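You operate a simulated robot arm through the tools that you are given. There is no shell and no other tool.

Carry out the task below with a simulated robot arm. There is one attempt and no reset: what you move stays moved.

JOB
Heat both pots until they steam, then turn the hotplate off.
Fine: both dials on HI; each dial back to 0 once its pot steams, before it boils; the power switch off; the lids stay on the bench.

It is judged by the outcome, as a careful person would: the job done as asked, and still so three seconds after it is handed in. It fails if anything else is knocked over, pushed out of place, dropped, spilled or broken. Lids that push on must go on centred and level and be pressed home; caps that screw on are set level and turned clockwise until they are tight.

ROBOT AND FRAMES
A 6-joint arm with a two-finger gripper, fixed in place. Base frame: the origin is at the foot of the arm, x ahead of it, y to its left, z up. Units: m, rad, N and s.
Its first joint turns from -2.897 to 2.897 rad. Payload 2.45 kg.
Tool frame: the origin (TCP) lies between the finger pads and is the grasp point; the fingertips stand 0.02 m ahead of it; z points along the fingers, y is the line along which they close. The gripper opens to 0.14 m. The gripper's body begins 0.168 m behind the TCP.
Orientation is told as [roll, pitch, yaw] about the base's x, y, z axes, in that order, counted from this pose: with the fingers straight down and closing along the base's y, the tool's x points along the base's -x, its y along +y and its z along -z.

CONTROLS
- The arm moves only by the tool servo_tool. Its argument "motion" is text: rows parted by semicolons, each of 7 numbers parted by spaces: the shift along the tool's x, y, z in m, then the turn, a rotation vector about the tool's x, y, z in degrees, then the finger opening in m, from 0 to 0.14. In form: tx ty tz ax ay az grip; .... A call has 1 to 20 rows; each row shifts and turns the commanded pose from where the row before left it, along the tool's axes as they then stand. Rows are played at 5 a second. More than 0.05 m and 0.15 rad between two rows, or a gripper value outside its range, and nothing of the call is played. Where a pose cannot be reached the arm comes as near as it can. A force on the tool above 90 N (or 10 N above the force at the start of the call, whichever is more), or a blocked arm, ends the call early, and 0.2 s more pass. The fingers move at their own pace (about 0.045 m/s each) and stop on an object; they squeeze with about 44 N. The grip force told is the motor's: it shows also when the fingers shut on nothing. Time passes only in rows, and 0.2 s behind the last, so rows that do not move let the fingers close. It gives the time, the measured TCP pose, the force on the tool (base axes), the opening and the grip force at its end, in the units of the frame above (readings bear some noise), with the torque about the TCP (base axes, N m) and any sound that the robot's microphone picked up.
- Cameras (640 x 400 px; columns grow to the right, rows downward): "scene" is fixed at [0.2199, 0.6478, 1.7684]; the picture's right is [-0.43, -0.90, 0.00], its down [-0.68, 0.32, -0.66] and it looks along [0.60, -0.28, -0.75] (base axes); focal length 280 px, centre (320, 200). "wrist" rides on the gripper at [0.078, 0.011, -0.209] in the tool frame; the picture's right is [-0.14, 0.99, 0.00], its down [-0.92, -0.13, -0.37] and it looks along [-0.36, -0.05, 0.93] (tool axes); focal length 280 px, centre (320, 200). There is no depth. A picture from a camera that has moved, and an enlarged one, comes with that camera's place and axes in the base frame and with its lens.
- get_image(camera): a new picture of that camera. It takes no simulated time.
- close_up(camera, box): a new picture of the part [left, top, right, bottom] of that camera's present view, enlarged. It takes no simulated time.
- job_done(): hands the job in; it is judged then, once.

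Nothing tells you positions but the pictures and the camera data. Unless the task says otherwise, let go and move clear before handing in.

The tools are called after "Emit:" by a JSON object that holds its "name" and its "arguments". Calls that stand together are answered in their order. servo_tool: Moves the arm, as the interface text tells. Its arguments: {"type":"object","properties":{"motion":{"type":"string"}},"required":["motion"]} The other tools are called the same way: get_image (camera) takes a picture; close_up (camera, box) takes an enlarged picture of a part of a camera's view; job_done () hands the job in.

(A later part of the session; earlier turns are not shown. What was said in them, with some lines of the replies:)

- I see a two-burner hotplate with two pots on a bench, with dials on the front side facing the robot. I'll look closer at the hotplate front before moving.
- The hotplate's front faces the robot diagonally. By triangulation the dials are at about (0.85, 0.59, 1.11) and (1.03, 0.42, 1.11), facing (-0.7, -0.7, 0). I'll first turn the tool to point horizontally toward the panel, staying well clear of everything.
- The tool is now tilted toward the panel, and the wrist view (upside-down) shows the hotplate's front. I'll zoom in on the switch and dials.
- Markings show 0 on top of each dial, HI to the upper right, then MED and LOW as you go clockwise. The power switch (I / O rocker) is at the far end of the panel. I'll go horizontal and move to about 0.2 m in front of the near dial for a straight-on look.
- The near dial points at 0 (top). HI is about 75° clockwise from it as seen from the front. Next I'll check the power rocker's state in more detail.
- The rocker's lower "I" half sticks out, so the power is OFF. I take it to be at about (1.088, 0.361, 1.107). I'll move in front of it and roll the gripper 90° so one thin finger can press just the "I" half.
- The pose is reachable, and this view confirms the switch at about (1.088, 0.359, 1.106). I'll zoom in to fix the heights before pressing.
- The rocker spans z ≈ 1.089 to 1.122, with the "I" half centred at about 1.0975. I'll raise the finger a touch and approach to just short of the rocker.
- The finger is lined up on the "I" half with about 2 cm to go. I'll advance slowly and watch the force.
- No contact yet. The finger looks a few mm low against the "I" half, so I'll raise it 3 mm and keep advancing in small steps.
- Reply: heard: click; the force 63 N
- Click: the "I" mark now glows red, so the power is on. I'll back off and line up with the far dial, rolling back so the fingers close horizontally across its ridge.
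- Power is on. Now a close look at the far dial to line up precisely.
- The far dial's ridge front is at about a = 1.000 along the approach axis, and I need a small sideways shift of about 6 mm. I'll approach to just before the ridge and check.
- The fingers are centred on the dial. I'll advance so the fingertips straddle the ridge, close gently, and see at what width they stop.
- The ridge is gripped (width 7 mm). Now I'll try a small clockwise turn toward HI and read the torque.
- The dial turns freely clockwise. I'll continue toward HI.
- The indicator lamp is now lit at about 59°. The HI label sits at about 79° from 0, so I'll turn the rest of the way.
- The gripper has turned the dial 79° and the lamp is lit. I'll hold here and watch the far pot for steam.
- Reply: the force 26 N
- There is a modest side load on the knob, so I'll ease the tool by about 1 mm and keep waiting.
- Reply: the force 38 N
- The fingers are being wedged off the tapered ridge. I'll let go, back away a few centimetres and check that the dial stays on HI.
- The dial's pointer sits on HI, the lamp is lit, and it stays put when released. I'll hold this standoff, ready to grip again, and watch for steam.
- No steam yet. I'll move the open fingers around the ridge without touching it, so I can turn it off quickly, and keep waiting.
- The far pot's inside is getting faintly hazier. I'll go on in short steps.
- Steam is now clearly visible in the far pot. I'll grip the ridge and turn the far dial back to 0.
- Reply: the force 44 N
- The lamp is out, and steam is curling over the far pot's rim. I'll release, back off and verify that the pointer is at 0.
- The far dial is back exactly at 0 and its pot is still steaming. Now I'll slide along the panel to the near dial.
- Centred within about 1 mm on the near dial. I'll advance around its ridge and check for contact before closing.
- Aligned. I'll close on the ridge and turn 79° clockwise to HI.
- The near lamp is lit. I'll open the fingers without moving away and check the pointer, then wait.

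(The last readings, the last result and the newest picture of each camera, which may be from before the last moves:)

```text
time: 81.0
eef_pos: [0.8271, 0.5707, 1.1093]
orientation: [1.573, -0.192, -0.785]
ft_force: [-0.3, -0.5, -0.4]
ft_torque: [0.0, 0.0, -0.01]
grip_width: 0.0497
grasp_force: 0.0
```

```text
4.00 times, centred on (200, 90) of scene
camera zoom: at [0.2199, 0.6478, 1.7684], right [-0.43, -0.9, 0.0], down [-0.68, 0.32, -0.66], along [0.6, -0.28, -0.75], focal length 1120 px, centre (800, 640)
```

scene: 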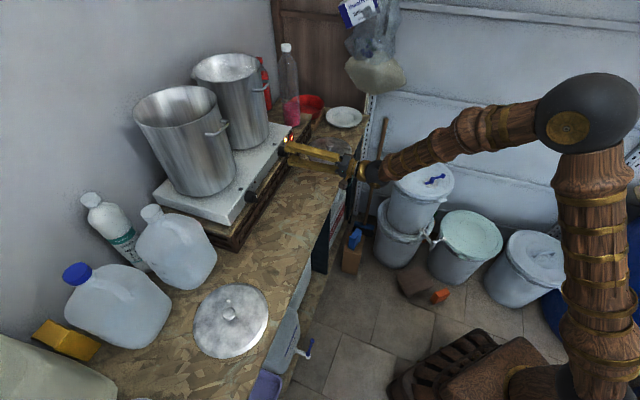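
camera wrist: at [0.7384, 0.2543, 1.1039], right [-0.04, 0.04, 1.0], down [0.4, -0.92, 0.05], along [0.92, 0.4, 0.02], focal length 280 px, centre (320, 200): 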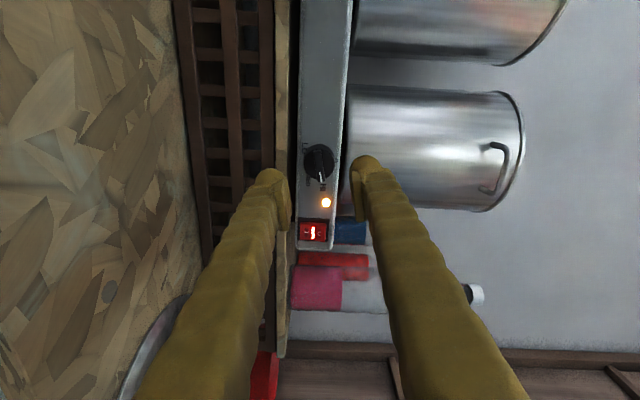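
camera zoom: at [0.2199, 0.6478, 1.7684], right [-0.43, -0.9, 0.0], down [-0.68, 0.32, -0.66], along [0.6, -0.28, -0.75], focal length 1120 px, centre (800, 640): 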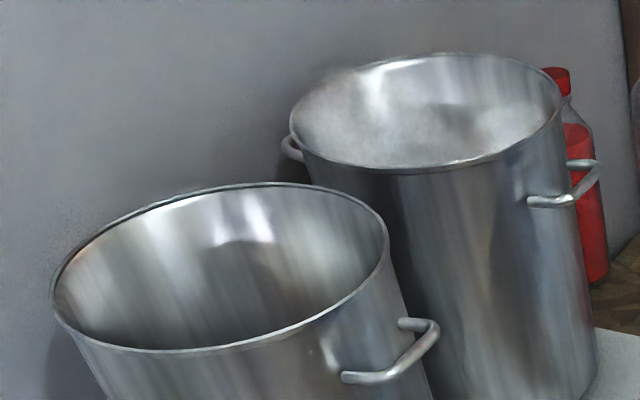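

The near dial's pointer is aligned with HI. Waiting and watching the near pot.

Emit:
{"name": "servo_tool", "arguments": {"motion": "0 0 0 0 0 0 0.05; 0 0 0 0 0 0 0.05; 0 0 0 0 0 0 0.05; 0 0 0 0 0 0 0.05; 0 0 0 0 0 0 0.05; 0 0 0 0 0 0 0.05; 0 0 0 0 0 0 0.05; 0 0 0 0 0 0 0.05; 0 0 0 0 0 0 0.05; 0 0 0 0 0 0 0.05; 0 0 0 0 0 0 0.05; 0 0 0 0 0 0 0.05; 0 0 0 0 0 0 0.05; 0 0 0 0 0 0 0.05; 0 0 0 0 0 0 0.05; 0 0 0 0 0 0 0.05; 0 0 0 0 0 0 0.05; 0 0 0 0 0 0 0.05; 0 0 0 0 0 0 0.05; 0 0 0 0 0 0 0.05"}}

Emit:
{"name": "close_up", "arguments": {"camera": "scene", "box": [120, 40, 280, 140]}}

```text
time: 85.2
eef_pos: [0.827, 0.5713, 1.1098]
orientation: [1.572, -0.193, -0.787]
ft_force: [0.3, 0.0, -0.4]
ft_torque: [0.0, 0.03, -0.02]
grip_width: 0.0502
grasp_force: 0.0
```

```text
4.00 times, centred on (200, 90) of scene
camera zoom: at [0.2199, 0.6478, 1.7684], right [-0.43, -0.9, 0.0], down [-0.68, 0.32, -0.66], along [0.6, -0.28, -0.75], focal length 1120 px, centre (800, 640)
```

zoom: 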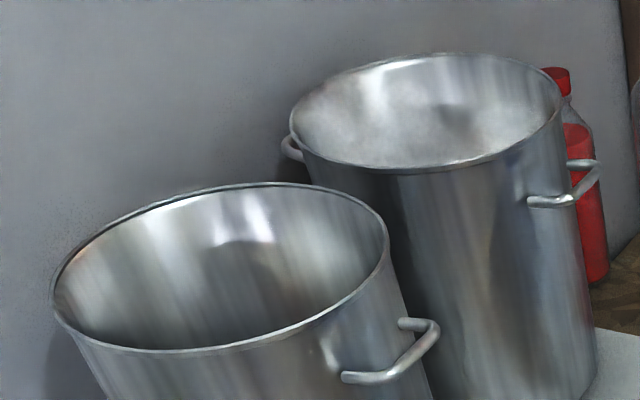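

Emit:
{"name": "servo_tool", "arguments": {"motion": "0 0 0 0 0 0 0.05; 0 0 0 0 0 0 0.05; 0 0 0 0 0 0 0.05; 0 0 0 0 0 0 0.05; 0 0 0 0 0 0 0.05; 0 0 0 0 0 0 0.05; 0 0 0 0 0 0 0.05; 0 0 0 0 0 0 0.05; 0 0 0 0 0 0 0.05; 0 0 0 0 0 0 0.05; 0 0 0 0 0 0 0.05; 0 0 0 0 0 0 0.05; 0 0 0 0 0 0 0.05; 0 0 0 0 0 0 0.05; 0 0 0 0 0 0 0.05; 0 0 0 0 0 0 0.05; 0 0 0 0 0 0 0.05; 0 0 0 0 0 0 0.05; 0 0 0 0 0 0 0.05; 0 0 0 0 0 0 0.05"}}

Emit:
{"name": "close_up", "arguments": {"camera": "scene", "box": [120, 40, 280, 140]}}

```text
time: 89.4
eef_pos: [0.827, 0.5703, 1.1091]
orientation: [1.573, -0.192, -0.786]
ft_force: [0.4, -0.8, 0.2]
ft_torque: [0.01, -0.03, -0.01]
grip_width: 0.05
grasp_force: 0.1
```

```text
4.00 times, centred on (200, 90) of scene
camera zoom: at [0.2199, 0.6478, 1.7684], right [-0.43, -0.9, 0.0], down [-0.68, 0.32, -0.66], along [0.6, -0.28, -0.75], focal length 1120 px, centre (800, 640)
```

zoom: 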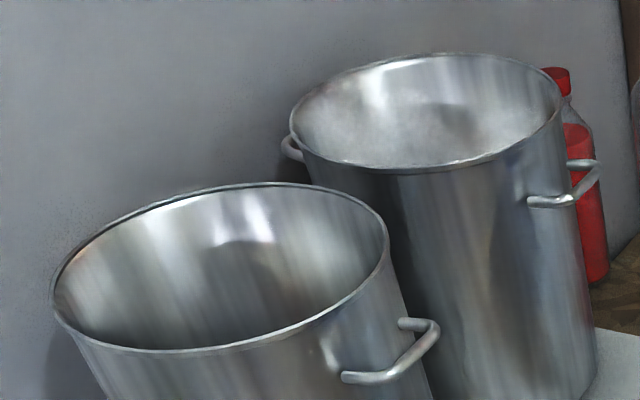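

Emit:
{"name": "servo_tool", "arguments": {"motion": "0 0 0 0 0 0 0.05; 0 0 0 0 0 0 0.05; 0 0 0 0 0 0 0.05; 0 0 0 0 0 0 0.05; 0 0 0 0 0 0 0.05; 0 0 0 0 0 0 0.05; 0 0 0 0 0 0 0.05; 0 0 0 0 0 0 0.05; 0 0 0 0 0 0 0.05; 0 0 0 0 0 0 0.05; 0 0 0 0 0 0 0.05; 0 0 0 0 0 0 0.05; 0 0 0 0 0 0 0.05; 0 0 0 0 0 0 0.05; 0 0 0 0 0 0 0.05; 0 0 0 0 0 0 0.05; 0 0 0 0 0 0 0.05; 0 0 0 0 0 0 0.05; 0 0 0 0 0 0 0.05; 0 0 0 0 0 0 0.05"}}

Emit:
{"name": "close_up", "arguments": {"camera": "scene", "box": [120, 40, 280, 140]}}

```text
time: 93.6
eef_pos: [0.8274, 0.5711, 1.1083]
orientation: [1.572, -0.191, -0.787]
ft_force: [-0.1, -0.3, -1.0]
ft_torque: [0.03, 0.03, 0.04]
grip_width: 0.05
grasp_force: 0.0
```

```text
4.00 times, centred on (200, 90) of scene
camera zoom: at [0.2199, 0.6478, 1.7684], right [-0.43, -0.9, 0.0], down [-0.68, 0.32, -0.66], along [0.6, -0.28, -0.75], focal length 1120 px, centre (800, 640)
```

zoom: 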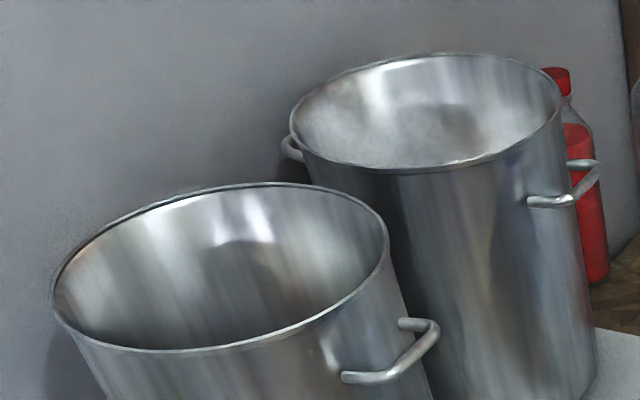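

Emit:
{"name": "servo_tool", "arguments": {"motion": "0 0 0 0 0 0 0.05; 0 0 0 0 0 0 0.05; 0 0 0 0 0 0 0.05; 0 0 0 0 0 0 0.05; 0 0 0 0 0 0 0.05; 0 0 0 0 0 0 0.05; 0 0 0 0 0 0 0.05; 0 0 0 0 0 0 0.05; 0 0 0 0 0 0 0.05; 0 0 0 0 0 0 0.05; 0 0 0 0 0 0 0.05; 0 0 0 0 0 0 0.05; 0 0 0 0 0 0 0.05; 0 0 0 0 0 0 0.05; 0 0 0 0 0 0 0.05; 0 0 0 0 0 0 0.05; 0 0 0 0 0 0 0.05; 0 0 0 0 0 0 0.05; 0 0 0 0 0 0 0.05; 0 0 0 0 0 0 0.05"}}

Emit:
{"name": "close_up", "arguments": {"camera": "scene", "box": [120, 40, 280, 140]}}

```text
time: 97.8
eef_pos: [0.8272, 0.5707, 1.1088]
orientation: [1.572, -0.192, -0.786]
ft_force: [-0.3, -0.1, 0.4]
ft_torque: [-0.02, -0.01, -0.01]
grip_width: 0.0498
grasp_force: 0.1
```

```text
4.00 times, centred on (200, 90) of scene
camera zoom: at [0.2199, 0.6478, 1.7684], right [-0.43, -0.9, 0.0], down [-0.68, 0.32, -0.66], along [0.6, -0.28, -0.75], focal length 1120 px, centre (800, 640)
```

zoom: 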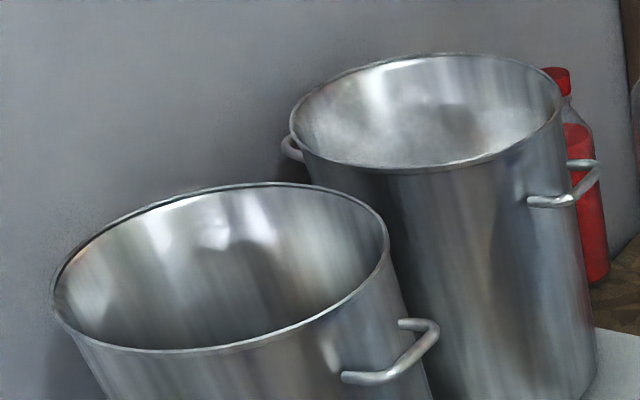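

The near pot's interior is just beginning to change. I'll use shorter waits now.

Emit:
{"name": "servo_tool", "arguments": {"motion": "0 0 0 0 0 0 0.05; 0 0 0 0 0 0 0.05; 0 0 0 0 0 0 0.05; 0 0 0 0 0 0 0.05; 0 0 0 0 0 0 0.05; 0 0 0 0 0 0 0.05; 0 0 0 0 0 0 0.05; 0 0 0 0 0 0 0.05; 0 0 0 0 0 0 0.05; 0 0 0 0 0 0 0.05; 0 0 0 0 0 0 0.05; 0 0 0 0 0 0 0.05"}}

Emit:
{"name": "close_up", "arguments": {"camera": "scene", "box": [120, 40, 280, 140]}}

```text
time: 100.4
eef_pos: [0.8261, 0.5701, 1.1081]
orientation: [1.573, -0.192, -0.786]
ft_force: [-0.3, -0.3, -0.5]
ft_torque: [0.0, 0.01, 0.01]
grip_width: 0.0501
grasp_force: 0.0
```

```text
4.00 times, centred on (200, 90) of scene
camera zoom: at [0.2199, 0.6478, 1.7684], right [-0.43, -0.9, 0.0], down [-0.68, 0.32, -0.66], along [0.6, -0.28, -0.75], focal length 1120 px, centre (800, 640)
```

zoom: 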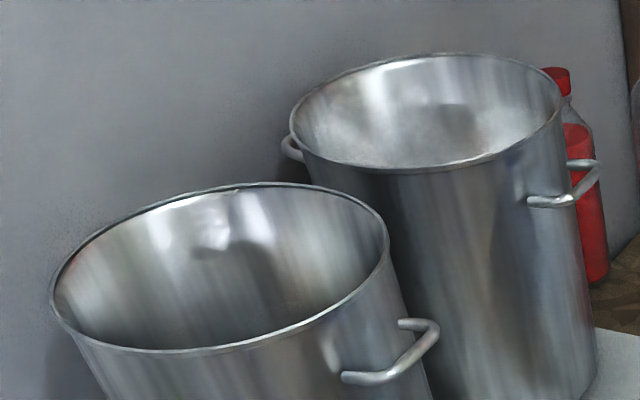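

Emit:
{"name": "servo_tool", "arguments": {"motion": "0 0 0 0 0 0 0.05; 0 0 0 0 0 0 0.05; 0 0 0 0 0 0 0.05; 0 0 0 0 0 0 0.05; 0 0 0 0 0 0 0.05; 0 0 0 0 0 0 0.05; 0 0 0 0 0 0 0.05; 0 0 0 0 0 0 0.05; 0 0 0 0 0 0 0.05; 0 0 0 0 0 0 0.05; 0 0 0 0 0 0 0.05; 0 0 0 0 0 0 0.05"}}

Emit:
{"name": "close_up", "arguments": {"camera": "scene", "box": [120, 40, 280, 140]}}

```text
time: 103.0
eef_pos: [0.8277, 0.5716, 1.1097]
orientation: [1.572, -0.192, -0.787]
ft_force: [0.5, 1.3, -0.6]
ft_torque: [-0.03, 0.04, -0.01]
grip_width: 0.0501
grasp_force: 0.0
```

```text
4.00 times, centred on (200, 90) of scene
camera zoom: at [0.2199, 0.6478, 1.7684], right [-0.43, -0.9, 0.0], down [-0.68, 0.32, -0.66], along [0.6, -0.28, -0.75], focal length 1120 px, centre (800, 640)
```

zoom: 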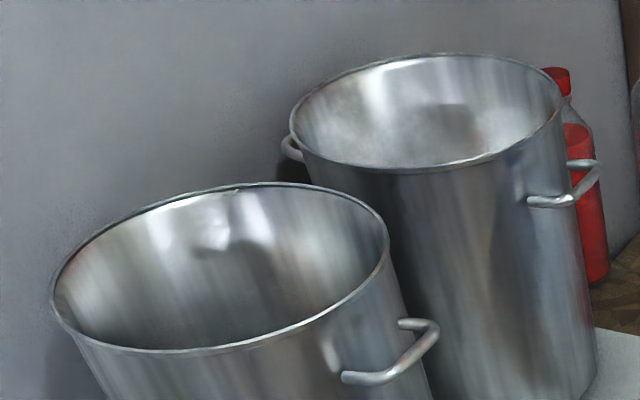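

Emit:
{"name": "servo_tool", "arguments": {"motion": "0 0 0 0 0 0 0.05; 0 0 0 0 0 0 0.05; 0 0 0 0 0 0 0.05; 0 0 0 0 0 0 0.05; 0 0 0 0 0 0 0.05; 0 0 0 0 0 0 0.05; 0 0 0 0 0 0 0.05; 0 0 0 0 0 0 0.05; 0 0 0 0 0 0 0.05; 0 0 0 0 0 0 0.05; 0 0 0 0 0 0 0.05; 0 0 0 0 0 0 0.05; 0 0 0 0 0 0 0.05; 0 0 0 0 0 0 0.05"}}

Emit:
{"name": "close_up", "arguments": {"camera": "scene", "box": [120, 40, 280, 140]}}

```text
time: 106.0
eef_pos: [0.8271, 0.5708, 1.1084]
orientation: [1.571, -0.193, -0.785]
ft_force: [-0.8, 0.2, 0.0]
ft_torque: [-0.01, 0.02, 0.0]
grip_width: 0.0499
grasp_force: 0.1
```

```text
4.00 times, centred on (200, 90) of scene
camera zoom: at [0.2199, 0.6478, 1.7684], right [-0.43, -0.9, 0.0], down [-0.68, 0.32, -0.66], along [0.6, -0.28, -0.75], focal length 1120 px, centre (800, 640)
```

zoom: 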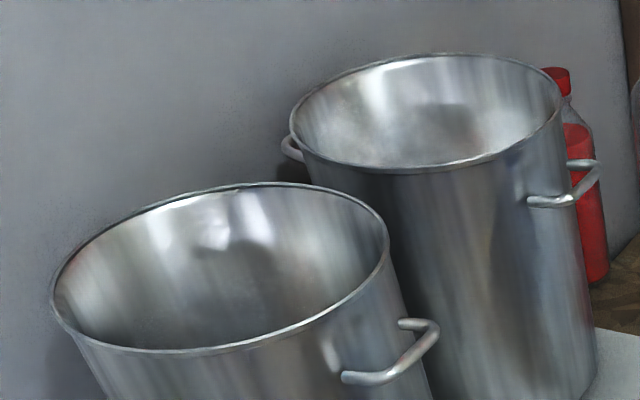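

Emit:
{"name": "servo_tool", "arguments": {"motion": "0 0 0 0 0 0 0.05; 0 0 0 0 0 0 0.05; 0 0 0 0 0 0 0.05; 0 0 0 0 0 0 0.05; 0 0 0 0 0 0 0.05; 0 0 0 0 0 0 0.05; 0 0 0 0 0 0 0.05; 0 0 0 0 0 0 0.05; 0 0 0 0 0 0 0.05; 0 0 0 0 0 0 0.05; 0 0 0 0 0 0 0.05; 0 0 0 0 0 0 0.05; 0 0 0 0 0 0 0.05; 0 0 0 0 0 0 0.05"}}

Emit:
{"name": "close_up", "arguments": {"camera": "scene", "box": [120, 40, 280, 140]}}

```text
time: 109.0
eef_pos: [0.8274, 0.5703, 1.1087]
orientation: [1.573, -0.192, -0.785]
ft_force: [0.2, 0.1, -0.6]
ft_torque: [-0.01, 0.0, 0.01]
grip_width: 0.0501
grasp_force: 0.0
```

```text
4.00 times, centred on (200, 90) of scene
camera zoom: at [0.2199, 0.6478, 1.7684], right [-0.43, -0.9, 0.0], down [-0.68, 0.32, -0.66], along [0.6, -0.28, -0.75], focal length 1120 px, centre (800, 640)
```

zoom: 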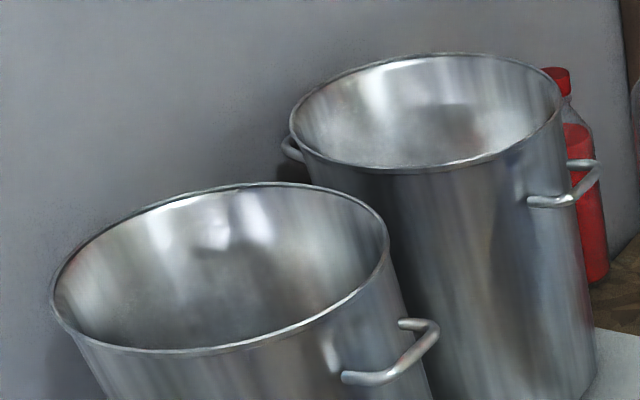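

Emit:
{"name": "servo_tool", "arguments": {"motion": "0 0 0 0 0 0 0.05; 0 0 0 0 0 0 0.05; 0 0 0 0 0 0 0.05; 0 0 0 0 0 0 0.05; 0 0 0 0 0 0 0.05; 0 0 0 0 0 0 0.05; 0 0 0 0 0 0 0.05; 0 0 0 0 0 0 0.05; 0 0 0 0 0 0 0.05; 0 0 0 0 0 0 0.05; 0 0 0 0 0 0 0.05; 0 0 0 0 0 0 0.05"}}

Emit:
{"name": "close_up", "arguments": {"camera": "scene", "box": [120, 40, 280, 140]}}

```text
time: 111.6
eef_pos: [0.827, 0.5707, 1.1088]
orientation: [1.573, -0.193, -0.785]
ft_force: [0.6, -0.5, 0.3]
ft_torque: [-0.03, 0.0, 0.0]
grip_width: 0.0498
grasp_force: 0.0
```

```text
4.00 times, centred on (200, 90) of scene
camera zoom: at [0.2199, 0.6478, 1.7684], right [-0.43, -0.9, 0.0], down [-0.68, 0.32, -0.66], along [0.6, -0.28, -0.75], focal length 1120 px, centre (800, 640)
```

zoom: 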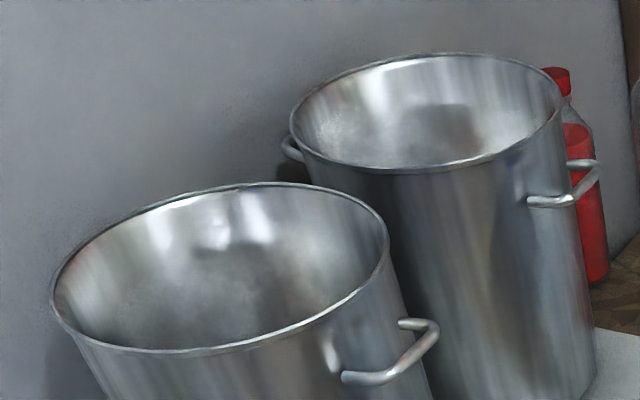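

A haze is growing in the near pot. Continuing.

Emit:
{"name": "servo_tool", "arguments": {"motion": "0 0 0 0 0 0 0.05; 0 0 0 0 0 0 0.05; 0 0 0 0 0 0 0.05; 0 0 0 0 0 0 0.05; 0 0 0 0 0 0 0.05; 0 0 0 0 0 0 0.05; 0 0 0 0 0 0 0.05; 0 0 0 0 0 0 0.05; 0 0 0 0 0 0 0.05; 0 0 0 0 0 0 0.05; 0 0 0 0 0 0 0.05; 0 0 0 0 0 0 0.05"}}

Emit:
{"name": "close_up", "arguments": {"camera": "scene", "box": [120, 40, 280, 140]}}

```text
time: 114.2
eef_pos: [0.8263, 0.5709, 1.109]
orientation: [1.574, -0.192, -0.786]
ft_force: [-0.1, 0.3, 0.1]
ft_torque: [0.0, 0.01, 0.01]
grip_width: 0.0503
grasp_force: 0.0
```

```text
4.00 times, centred on (200, 90) of scene
camera zoom: at [0.2199, 0.6478, 1.7684], right [-0.43, -0.9, 0.0], down [-0.68, 0.32, -0.66], along [0.6, -0.28, -0.75], focal length 1120 px, centre (800, 640)
```

zoom: 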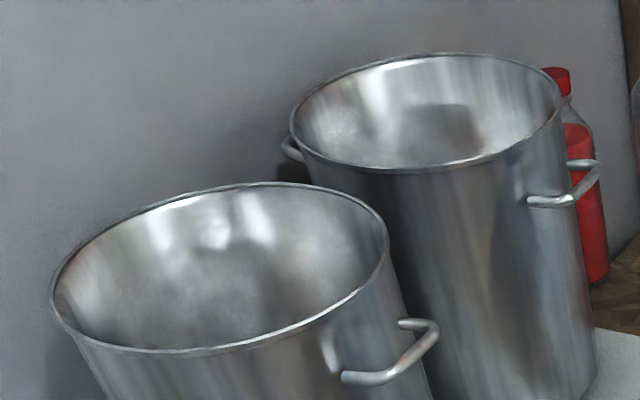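

Emit:
{"name": "servo_tool", "arguments": {"motion": "0 0 0 0 0 0 0.05; 0 0 0 0 0 0 0.05; 0 0 0 0 0 0 0.05; 0 0 0 0 0 0 0.05; 0 0 0 0 0 0 0.05; 0 0 0 0 0 0 0.05; 0 0 0 0 0 0 0.05; 0 0 0 0 0 0 0.05; 0 0 0 0 0 0 0.05; 0 0 0 0 0 0 0.05"}}

Emit:
{"name": "close_up", "arguments": {"camera": "scene", "box": [120, 40, 280, 140]}}

```text
time: 116.4
eef_pos: [0.8268, 0.5699, 1.1088]
orientation: [1.573, -0.193, -0.784]
ft_force: [-0.7, -0.1, 0.2]
ft_torque: [0.01, 0.01, -0.01]
grip_width: 0.0499
grasp_force: 0.1
```

```text
4.00 times, centred on (200, 90) of scene
camera zoom: at [0.2199, 0.6478, 1.7684], right [-0.43, -0.9, 0.0], down [-0.68, 0.32, -0.66], along [0.6, -0.28, -0.75], focal length 1120 px, centre (800, 640)
```

zoom: 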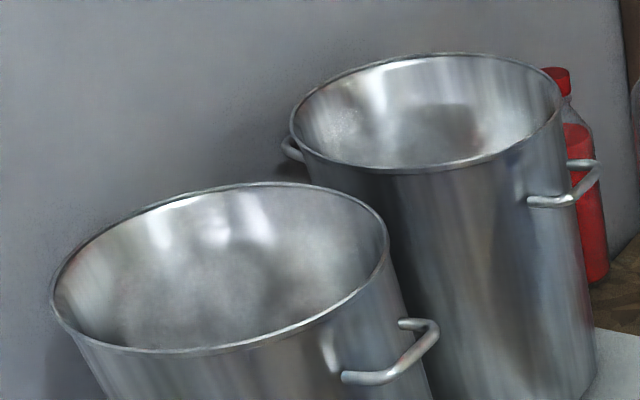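

Emit:
{"name": "servo_tool", "arguments": {"motion": "0 0 0 0 0 0 0.05; 0 0 0 0 0 0 0.05; 0 0 0 0 0 0 0.05; 0 0 0 0 0 0 0.05; 0 0 0 0 0 0 0.05; 0 0 0 0 0 0 0.05; 0 0 0 0 0 0 0.05; 0 0 0 0 0 0 0.05; 0 0 0 0 0 0 0.05; 0 0 0 0 0 0 0.05"}}

Emit:
{"name": "close_up", "arguments": {"camera": "scene", "box": [120, 40, 280, 140]}}

```text
time: 118.6
eef_pos: [0.827, 0.5715, 1.1085]
orientation: [1.572, -0.192, -0.786]
ft_force: [-0.5, -0.5, 0.6]
ft_torque: [-0.01, 0.0, -0.02]
grip_width: 0.0498
grasp_force: 0.1
```

```text
4.00 times, centred on (200, 90) of scene
camera zoom: at [0.2199, 0.6478, 1.7684], right [-0.43, -0.9, 0.0], down [-0.68, 0.32, -0.66], along [0.6, -0.28, -0.75], focal length 1120 px, centre (800, 640)
```

zoom: 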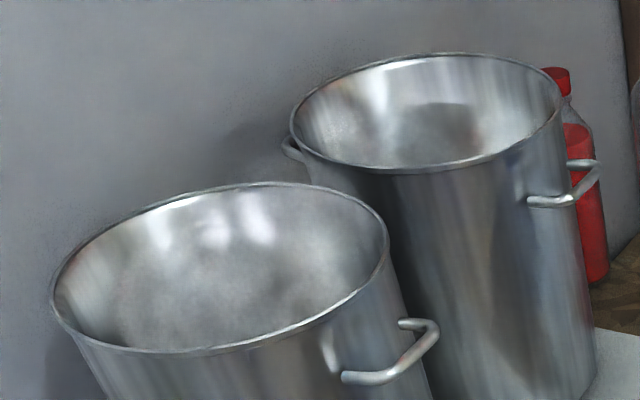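

Emit:
{"name": "servo_tool", "arguments": {"motion": "0 0 0 0 0 0 0.05; 0 0 0 0 0 0 0.05; 0 0 0 0 0 0 0.05; 0 0 0 0 0 0 0.05; 0 0 0 0 0 0 0.05; 0 0 0 0 0 0 0.05; 0 0 0 0 0 0 0.05"}}

Emit:
{"name": "close_up", "arguments": {"camera": "scene", "box": [120, 40, 280, 140]}}

```text
time: 120.2
eef_pos: [0.8268, 0.5718, 1.1094]
orientation: [1.574, -0.192, -0.785]
ft_force: [-0.2, 0.6, -0.1]
ft_torque: [0.01, -0.02, 0.01]
grip_width: 0.0498
grasp_force: 0.1
```

```text
4.00 times, centred on (200, 90) of scene
camera zoom: at [0.2199, 0.6478, 1.7684], right [-0.43, -0.9, 0.0], down [-0.68, 0.32, -0.66], along [0.6, -0.28, -0.75], focal length 1120 px, centre (800, 640)
```

zoom: 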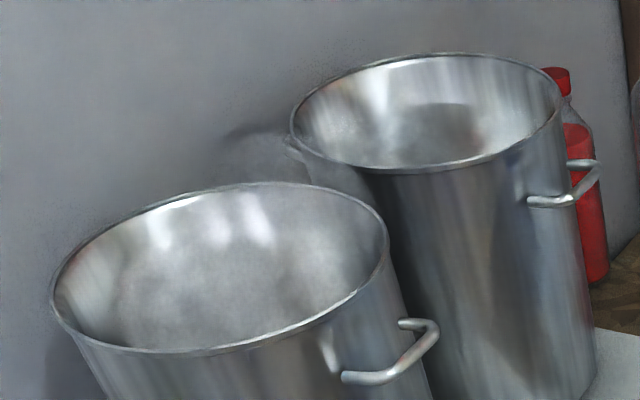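

Steam now rises past the near pot's rim. Gripping the near dial and turning it back to 0.

Emit:
{"name": "servo_tool", "arguments": {"motion": "0 0 0 0 0 0 0.02; 0 0 0 0 0 0 0; 0 0 0 0 0 0 0; 0 0 0 0 0 0 0; 0 0 0 0 0 -7.9 0; 0 0 0 0 0 -7.9 0; 0 0 0 0 0 -7.9 0; 0 0 0 0 0 -7.9 0; 0 0 0 0 0 -7.9 0; 0 0 0 0 0 -7.9 0; 0 0 0 0 0 -7.9 0; 0 0 0 0 0 -7.9 0; 0 0 0 0 0 -7.9 0; 0 0 0 0 0 -7.9 0; 0 0 0 0 0 0 0"}}

Emit:
{"name": "close_up", "arguments": {"camera": "wrist", "box": [240, 110, 400, 210]}}

Emit:
{"name": "close_up", "arguments": {"camera": "scene", "box": [220, 165, 300, 215]}}

Emit:
{"name": "close_up", "arguments": {"camera": "scene", "box": [120, 40, 280, 140]}}

```text
time: 123.4
eef_pos: [0.8265, 0.5711, 1.1081]
orientation: [-2.041, -1.568, 2.827]
ft_force: [-16.3, 9.5, -6.8]
ft_torque: [-0.03, 0.08, 0.22]
grip_width: 0.0075
grasp_force: 35.4
```

```text
4.00 times, centred on (320, 160) of wrist
camera zoom: at [0.6721, 0.4296, 1.0303], right [-0.7, 0.7, 0.14], down [-0.17, -0.35, 0.92], along [0.69, 0.62, 0.37], focal length 1122 px, centre (320, 360)
```

zoom: 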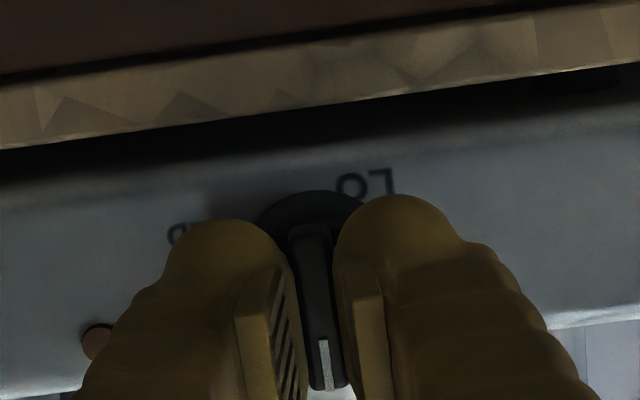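

```text
8.00 times, centred on (260, 190) of scene
camera zoom: at [0.2199, 0.6478, 1.7684], right [-0.43, -0.9, 0.0], down [-0.68, 0.32, -0.66], along [0.6, -0.28, -0.75], focal length 2240 px, centre (800, 280)
```

zoom: 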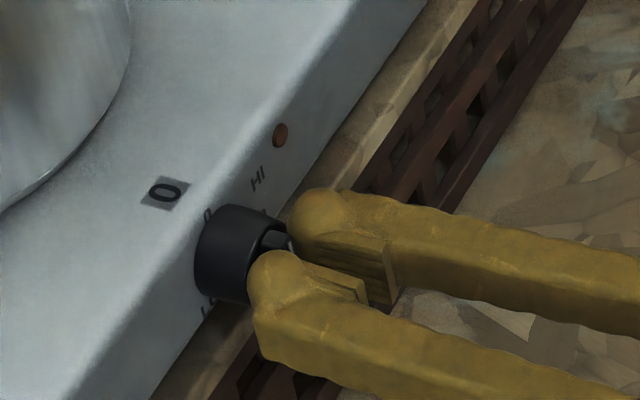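

```text
4.00 times, centred on (200, 90) of scene
camera zoom: at [0.2199, 0.6478, 1.7684], right [-0.43, -0.9, 0.0], down [-0.68, 0.32, -0.66], along [0.6, -0.28, -0.75], focal length 1120 px, centre (800, 640)
```

zoom: 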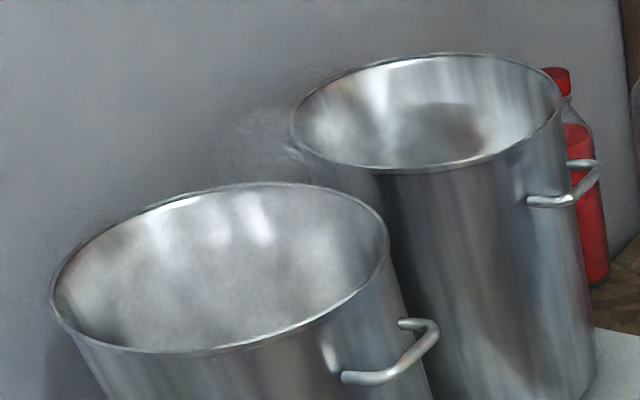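

The near lamp is off. I'll release, back off and check the pointer.

Emit:
{"name": "servo_tool", "arguments": {"motion": "0 0 0 0 0 0 0.02; 0 0 0 0 0 0 0.05; 0 0 -0.015 0 0 0 0.05; 0 0 -0.03 0 0 0 0.05; 0 0 -0.0315 0 0 0 0.05; 0 0 0 0 0 0 0.05"}}

Emit:
{"name": "close_up", "arguments": {"camera": "wrist", "box": [240, 110, 400, 210]}}

Emit:
{"name": "close_up", "arguments": {"camera": "scene", "box": [230, 160, 310, 210]}}

Emit:
{"name": "get_image", "arguments": {"camera": "scene"}}

```text
time: 124.8
eef_pos: [0.7707, 0.5163, 1.109]
orientation: [-2.797, -1.57, -2.702]
ft_force: [0.3, -0.7, -0.3]
ft_torque: [-0.02, -0.02, 0.03]
grip_width: 0.0503
grasp_force: 0.1
```

```text
4.00 times, centred on (320, 160) of wrist
camera zoom: at [0.6177, 0.3745, 1.0299], right [-0.7, 0.7, 0.14], down [-0.17, -0.35, 0.92], along [0.69, 0.62, 0.37], focal length 1122 px, centre (320, 360)
```

zoom: 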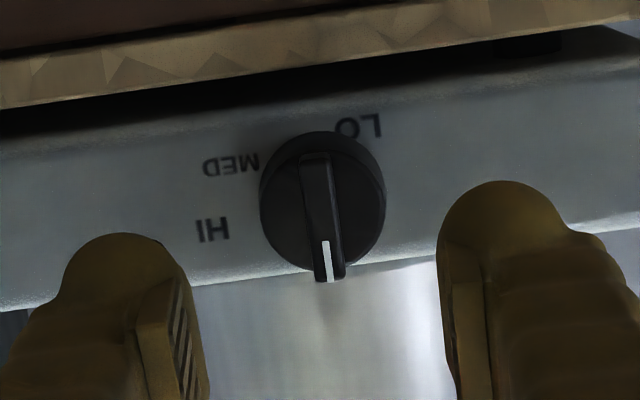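

```text
8.00 times, centred on (270, 185) of scene
camera zoom: at [0.2199, 0.6478, 1.7684], right [-0.43, -0.9, 0.0], down [-0.68, 0.32, -0.66], along [0.6, -0.28, -0.75], focal length 2240 px, centre (720, 320)
```

zoom: 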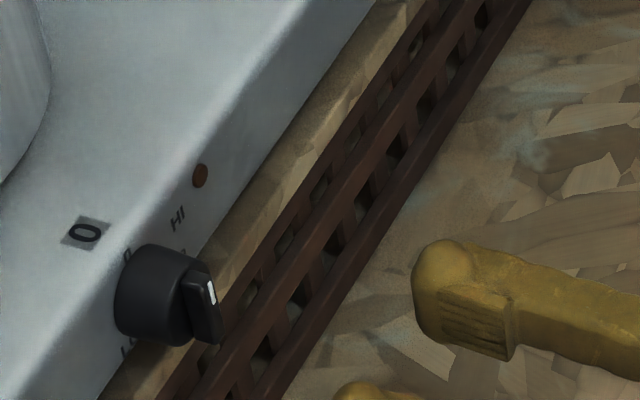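

```text
taken
```

scene: 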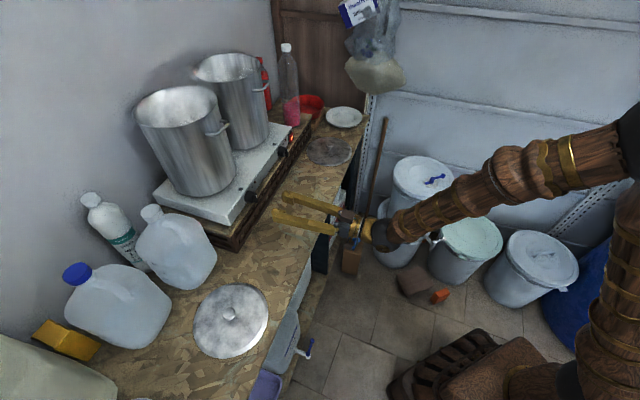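

Both dials are at 0 and both lamps are off, and nothing has been disturbed. Now I'll go to the power switch, rolled 90° again, with the lower finger level with the upper "O" half.

Emit:
{"name": "servo_tool", "arguments": {"motion": "-0.006 -0.042 -0.0013 0 0 0 0.06; -0.006 -0.042 -0.0013 0 0 0 0.06; -0.006 -0.042 -0.0013 0 0 0 0.06; -0.006 -0.042 -0.0013 0 0 0 0.06; -0.006 -0.042 -0.0013 0 0 0 0.06; -0.006 -0.042 -0.0013 0 0 0 0.06; -0.006 -0.042 -0.0013 0 0 0 0.06; -0.006 -0.042 -0.0013 0 0 0 0.06; 0 0 0 0 0 7.5 0.06; 0 0 0 0 0 7.5 0.06; 0 0 0 0 0 7.5 0.06; 0 0 0 0 0 7.5 0.06; 0 0 0 0 0 7.5 0.06; 0 0 0 0 0 7.5 0.06; 0 0 0 0 0 7.5 0.06; 0 0 0 0 0 7.5 0.06; 0 0 0 0 0 7.5 0.06; 0 0 0 0 0 7.5 0.06; 0 0 0 0 0 7.5 0.06; 0 0 0 0 0 7.5 0.06"}}

Emit:
{"name": "get_image", "arguments": {"camera": "wrist"}}

Emit:
{"name": "close_up", "arguments": {"camera": "scene", "box": [250, 100, 346, 160]}}

Emit:
{"name": "close_up", "arguments": {"camera": "scene", "box": [120, 40, 280, 140]}}

```text
time: 129.0
eef_pos: [1.0028, 0.2711, 1.1567]
orientation: [1.573, 0.001, -0.786]
ft_force: [1.0, -0.5, 0.1]
ft_torque: [0.0, 0.0, -0.03]
grip_width: 0.0601
grasp_force: 0.1
```

```text
taken
camera wrist: at [0.8013, 0.1779, 1.1673], right [0.1, -0.1, 0.99], down [0.39, -0.91, -0.13], along [0.92, 0.4, -0.05], focal length 280 px, centre (320, 200)
```

wrist: 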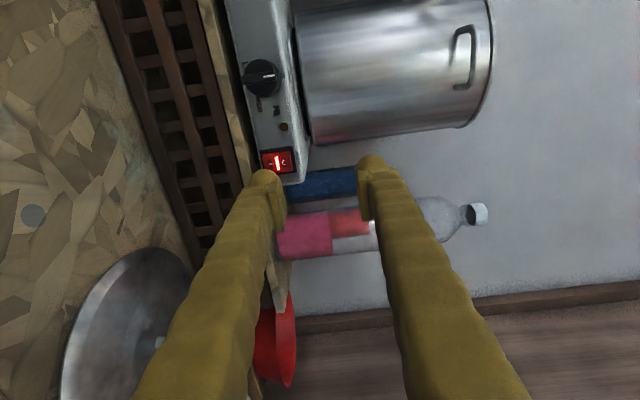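

```text
6.67 times, centred on (298, 130) of scene
camera zoom: at [0.2199, 0.6478, 1.7684], right [-0.43, -0.9, 0.0], down [-0.68, 0.32, -0.66], along [0.6, -0.28, -0.75], focal length 1867 px, centre (467, 667)
```

zoom: 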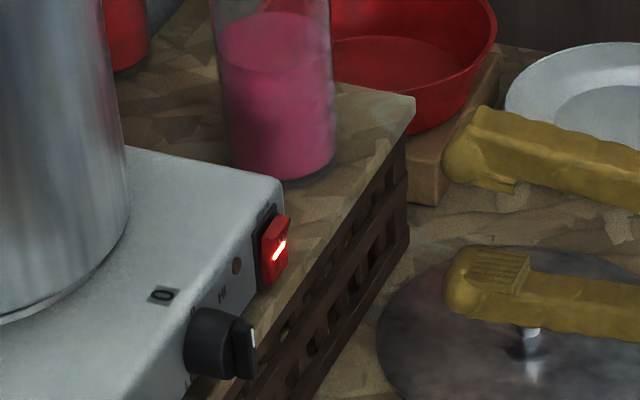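

```text
4.00 times, centred on (200, 90) of scene
camera zoom: at [0.2199, 0.6478, 1.7684], right [-0.43, -0.9, 0.0], down [-0.68, 0.32, -0.66], along [0.6, -0.28, -0.75], focal length 1120 px, centre (800, 640)
```

zoom: 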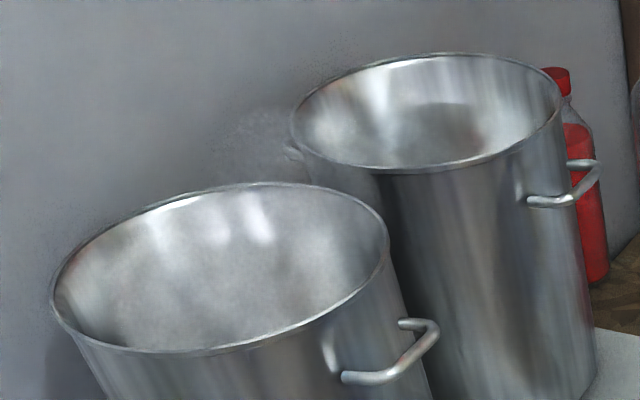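

Aligned with the "O" half and far from contact. Approaching.

Emit:
{"name": "servo_tool", "arguments": {"motion": "0.0015 0 0.03 0 0 0 0.06; 0 0 0.03 0 0 0 0.06; 0 0 0.02 0 0 0 0.06; 0 0 0.01 0 0 0 0.06; 0 0 0 0 0 0 0.06"}}

Emit:
{"name": "close_up", "arguments": {"camera": "wrist", "box": [200, 110, 360, 210]}}

Emit:
{"name": "close_up", "arguments": {"camera": "scene", "box": [250, 100, 346, 160]}}

```text
time: 130.2
eef_pos: [1.0666, 0.3377, 1.1582]
orientation: [1.571, 0.0, -0.784]
ft_force: [-0.3, 0.4, -0.4]
ft_torque: [-0.03, 0.0, -0.01]
grip_width: 0.0601
grasp_force: 0.0
```

```text
4.00 times, centred on (280, 160) of wrist
camera zoom: at [0.8639, 0.2436, 1.1677], right [0.1, -0.1, 0.99], down [0.39, -0.91, -0.13], along [0.92, 0.4, -0.05], focal length 1122 px, centre (480, 360)
```

zoom: 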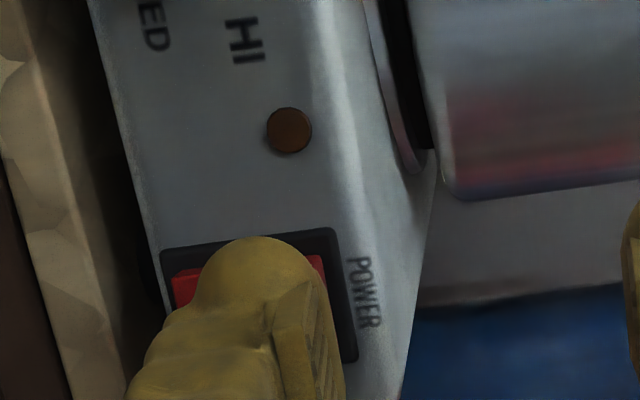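

```text
6.67 times, centred on (298, 130) of scene
camera zoom: at [0.2199, 0.6478, 1.7684], right [-0.43, -0.9, 0.0], down [-0.68, 0.32, -0.66], along [0.6, -0.28, -0.75], focal length 1867 px, centre (467, 667)
```

zoom: 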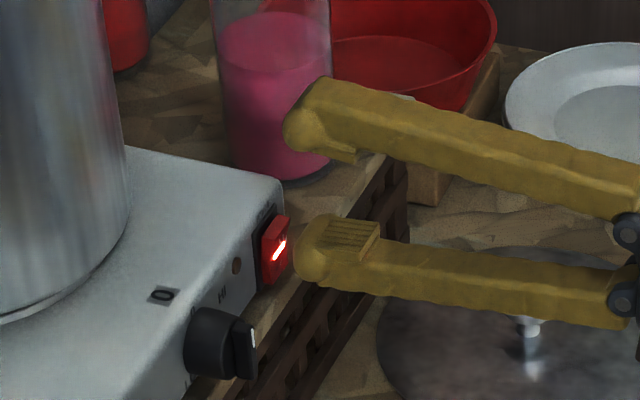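

The finger tips overlap the upper half. I'll raise 2 mm to stay clear of the pivot, then press in small steps.

Emit:
{"name": "servo_tool", "arguments": {"motion": "0 0.002 0.002 0 0 0 0.06; 0 0 0.003 0 0 0 0.06; 0 0 0.002 0 0 0 0.06; 0 0 0.002 0 0 0 0.06; 0 0 0 0 0 0 0.06"}}

Emit:
{"name": "close_up", "arguments": {"camera": "scene", "box": [250, 100, 346, 160]}}

```text
time: 131.4
eef_pos: [1.0713, 0.343, 1.1588]
orientation: [1.573, 0.0, -0.786]
ft_force: [-0.3, 0.0, -0.1]
ft_torque: [0.02, -0.03, 0.0]
grip_width: 0.0601
grasp_force: 0.1
```

```text
6.67 times, centred on (298, 130) of scene
camera zoom: at [0.2199, 0.6478, 1.7684], right [-0.43, -0.9, 0.0], down [-0.68, 0.32, -0.66], along [0.6, -0.28, -0.75], focal length 1867 px, centre (467, 667)
```

zoom: 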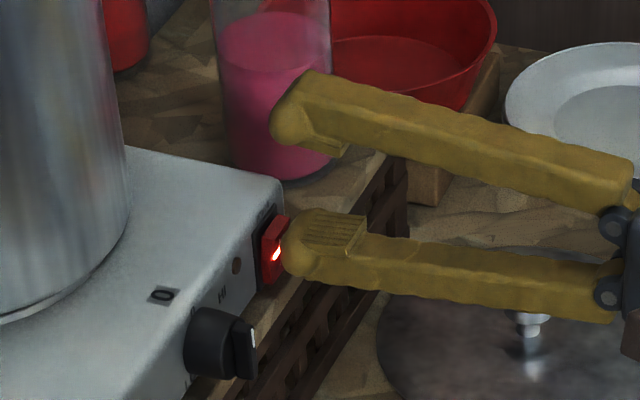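

Emit:
{"name": "servo_tool", "arguments": {"motion": "0 0 0.002 0 0 0 0.06; 0 0 0.002 0 0 0 0.06; 0 0 0.002 0 0 0 0.06; 0 0 0 0 0 0 0.06"}}

Emit:
{"name": "close_up", "arguments": {"camera": "scene", "box": [250, 100, 346, 160]}}

Emit:
{"name": "close_up", "arguments": {"camera": "wrist", "box": [200, 110, 360, 210]}}

```text
time: 132.4
eef_pos: [1.0764, 0.3469, 1.1596]
orientation: [1.573, 0.001, -0.786]
ft_force: [0.7, -0.2, 0.1]
ft_torque: [-0.01, 0.01, 0.03]
grip_width: 0.06
grasp_force: 0.0
heard: click
```

```text
6.67 times, centred on (298, 130) of scene
camera zoom: at [0.2199, 0.6478, 1.7684], right [-0.43, -0.9, 0.0], down [-0.68, 0.32, -0.66], along [0.6, -0.28, -0.75], focal length 1867 px, centre (467, 667)
```

zoom: 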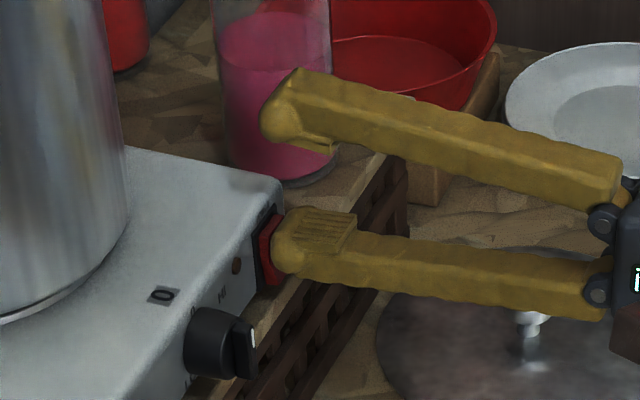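

```text
4.00 times, centred on (280, 160) of wrist
camera zoom: at [0.8743, 0.2534, 1.1697], right [0.1, -0.1, 0.99], down [0.39, -0.91, -0.13], along [0.92, 0.4, -0.05], focal length 1122 px, centre (480, 360)
```

zoom: 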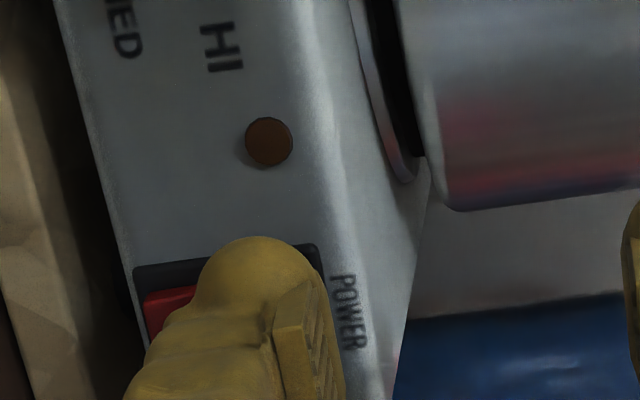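

Click, and the red light is out. I'll retreat and verify everything.

Emit:
{"name": "servo_tool", "arguments": {"motion": "0 0 -0.02 0 0 0 0.06; 0 0 -0.03 0 0 0 0.06; 0 0 -0.04 0 0 0 0.06; 0 0 -0.04 0 0 0 0.06; 0 0.03 -0.04 0 0 0 0.06; 0 0.03 -0.04 0 0 0 0.06; 0 0.03 -0.03 0 0 0 0.06; 0 0 0 0 0 0 0.06"}}

Emit:
{"name": "get_image", "arguments": {"camera": "scene"}}

Emit:
{"name": "get_image", "arguments": {"camera": "wrist"}}

Emit:
{"name": "close_up", "arguments": {"camera": "scene", "box": [230, 110, 326, 210]}}

Emit:
{"name": "close_up", "arguments": {"camera": "scene", "box": [120, 40, 280, 140]}}

```text
time: 134.2
eef_pos: [0.9069, 0.1766, 1.2498]
orientation: [1.572, -0.001, -0.786]
ft_force: [0.4, -0.9, 0.5]
ft_torque: [0.02, 0.01, 0.01]
grip_width: 0.0603
grasp_force: 0.0
```

```text
taken
```

scene: 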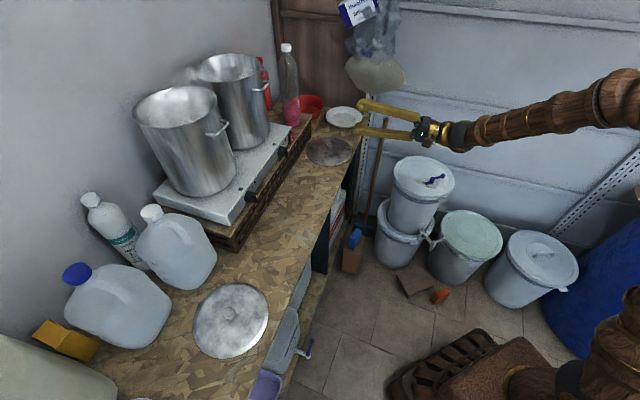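

```text
taken
camera wrist: at [0.7048, 0.0824, 1.26], right [0.1, -0.1, 0.99], down [0.39, -0.91, -0.13], along [0.92, 0.4, -0.05], focal length 280 px, centre (320, 200)
```

wrist: 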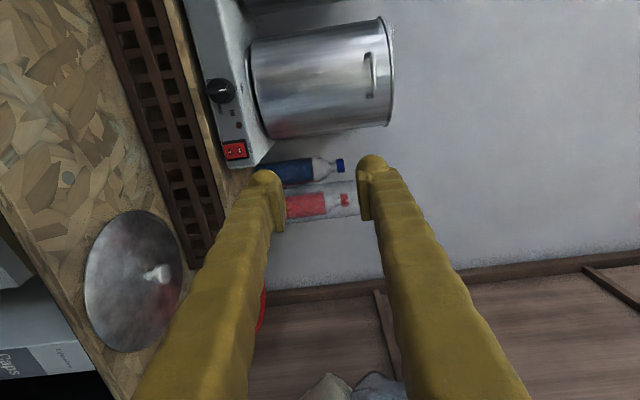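

```text
4.00 times, centred on (278, 160) of scene
camera zoom: at [0.2199, 0.6478, 1.7684], right [-0.43, -0.9, 0.0], down [-0.68, 0.32, -0.66], along [0.6, -0.28, -0.75], focal length 1120 px, centre (488, 360)
```

zoom: 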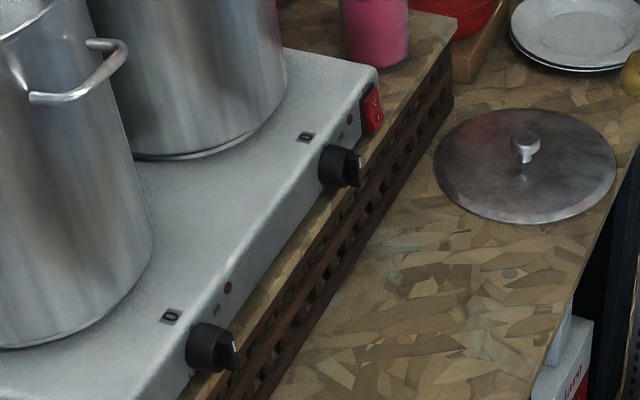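

```text
4.00 times, centred on (200, 90) of scene
camera zoom: at [0.2199, 0.6478, 1.7684], right [-0.43, -0.9, 0.0], down [-0.68, 0.32, -0.66], along [0.6, -0.28, -0.75], focal length 1120 px, centre (800, 640)
```

zoom: 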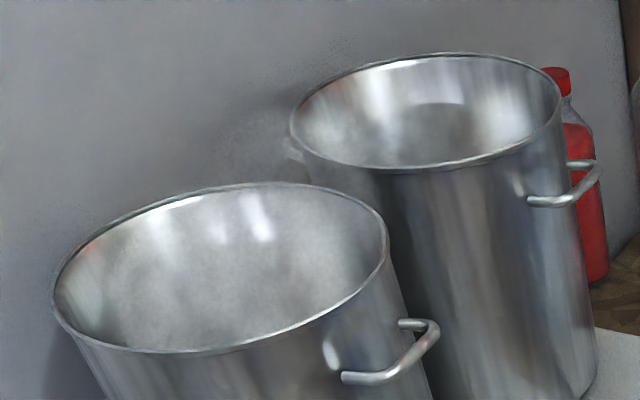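

The power is off, with "O" pressed in and its light out. Both dials are at 0, both lamps are off, both pots steamed without boiling, and the lids are still on the bench. The arm is clear, so I'm handing in.

Emit:
{"name": "job_done", "arguments": {}}

```text
The job is handed in.
```

The job is done and handed in: both pots were heated until they steamed, and the hotplate is now off. I don't have the judge's result.

- **Heating:** I heated the pots one after the other, far pot first, so neither was left on HI unattended. The far pot had mostly stopped steaming by the time the near one was hot.
- **Dials:** Each dial went to HI. I turned it back to 0 once steam showed above its pot's rim. I saw and heard no sign of boiling.
- **Power:** The switch was off at the start, so I turned it on first and off again at the end. Its light is out.
- **Everything else:** The lids stayed on the bench. In the last pictures nothing looked moved, dropped or spilled, and the arm was clear.
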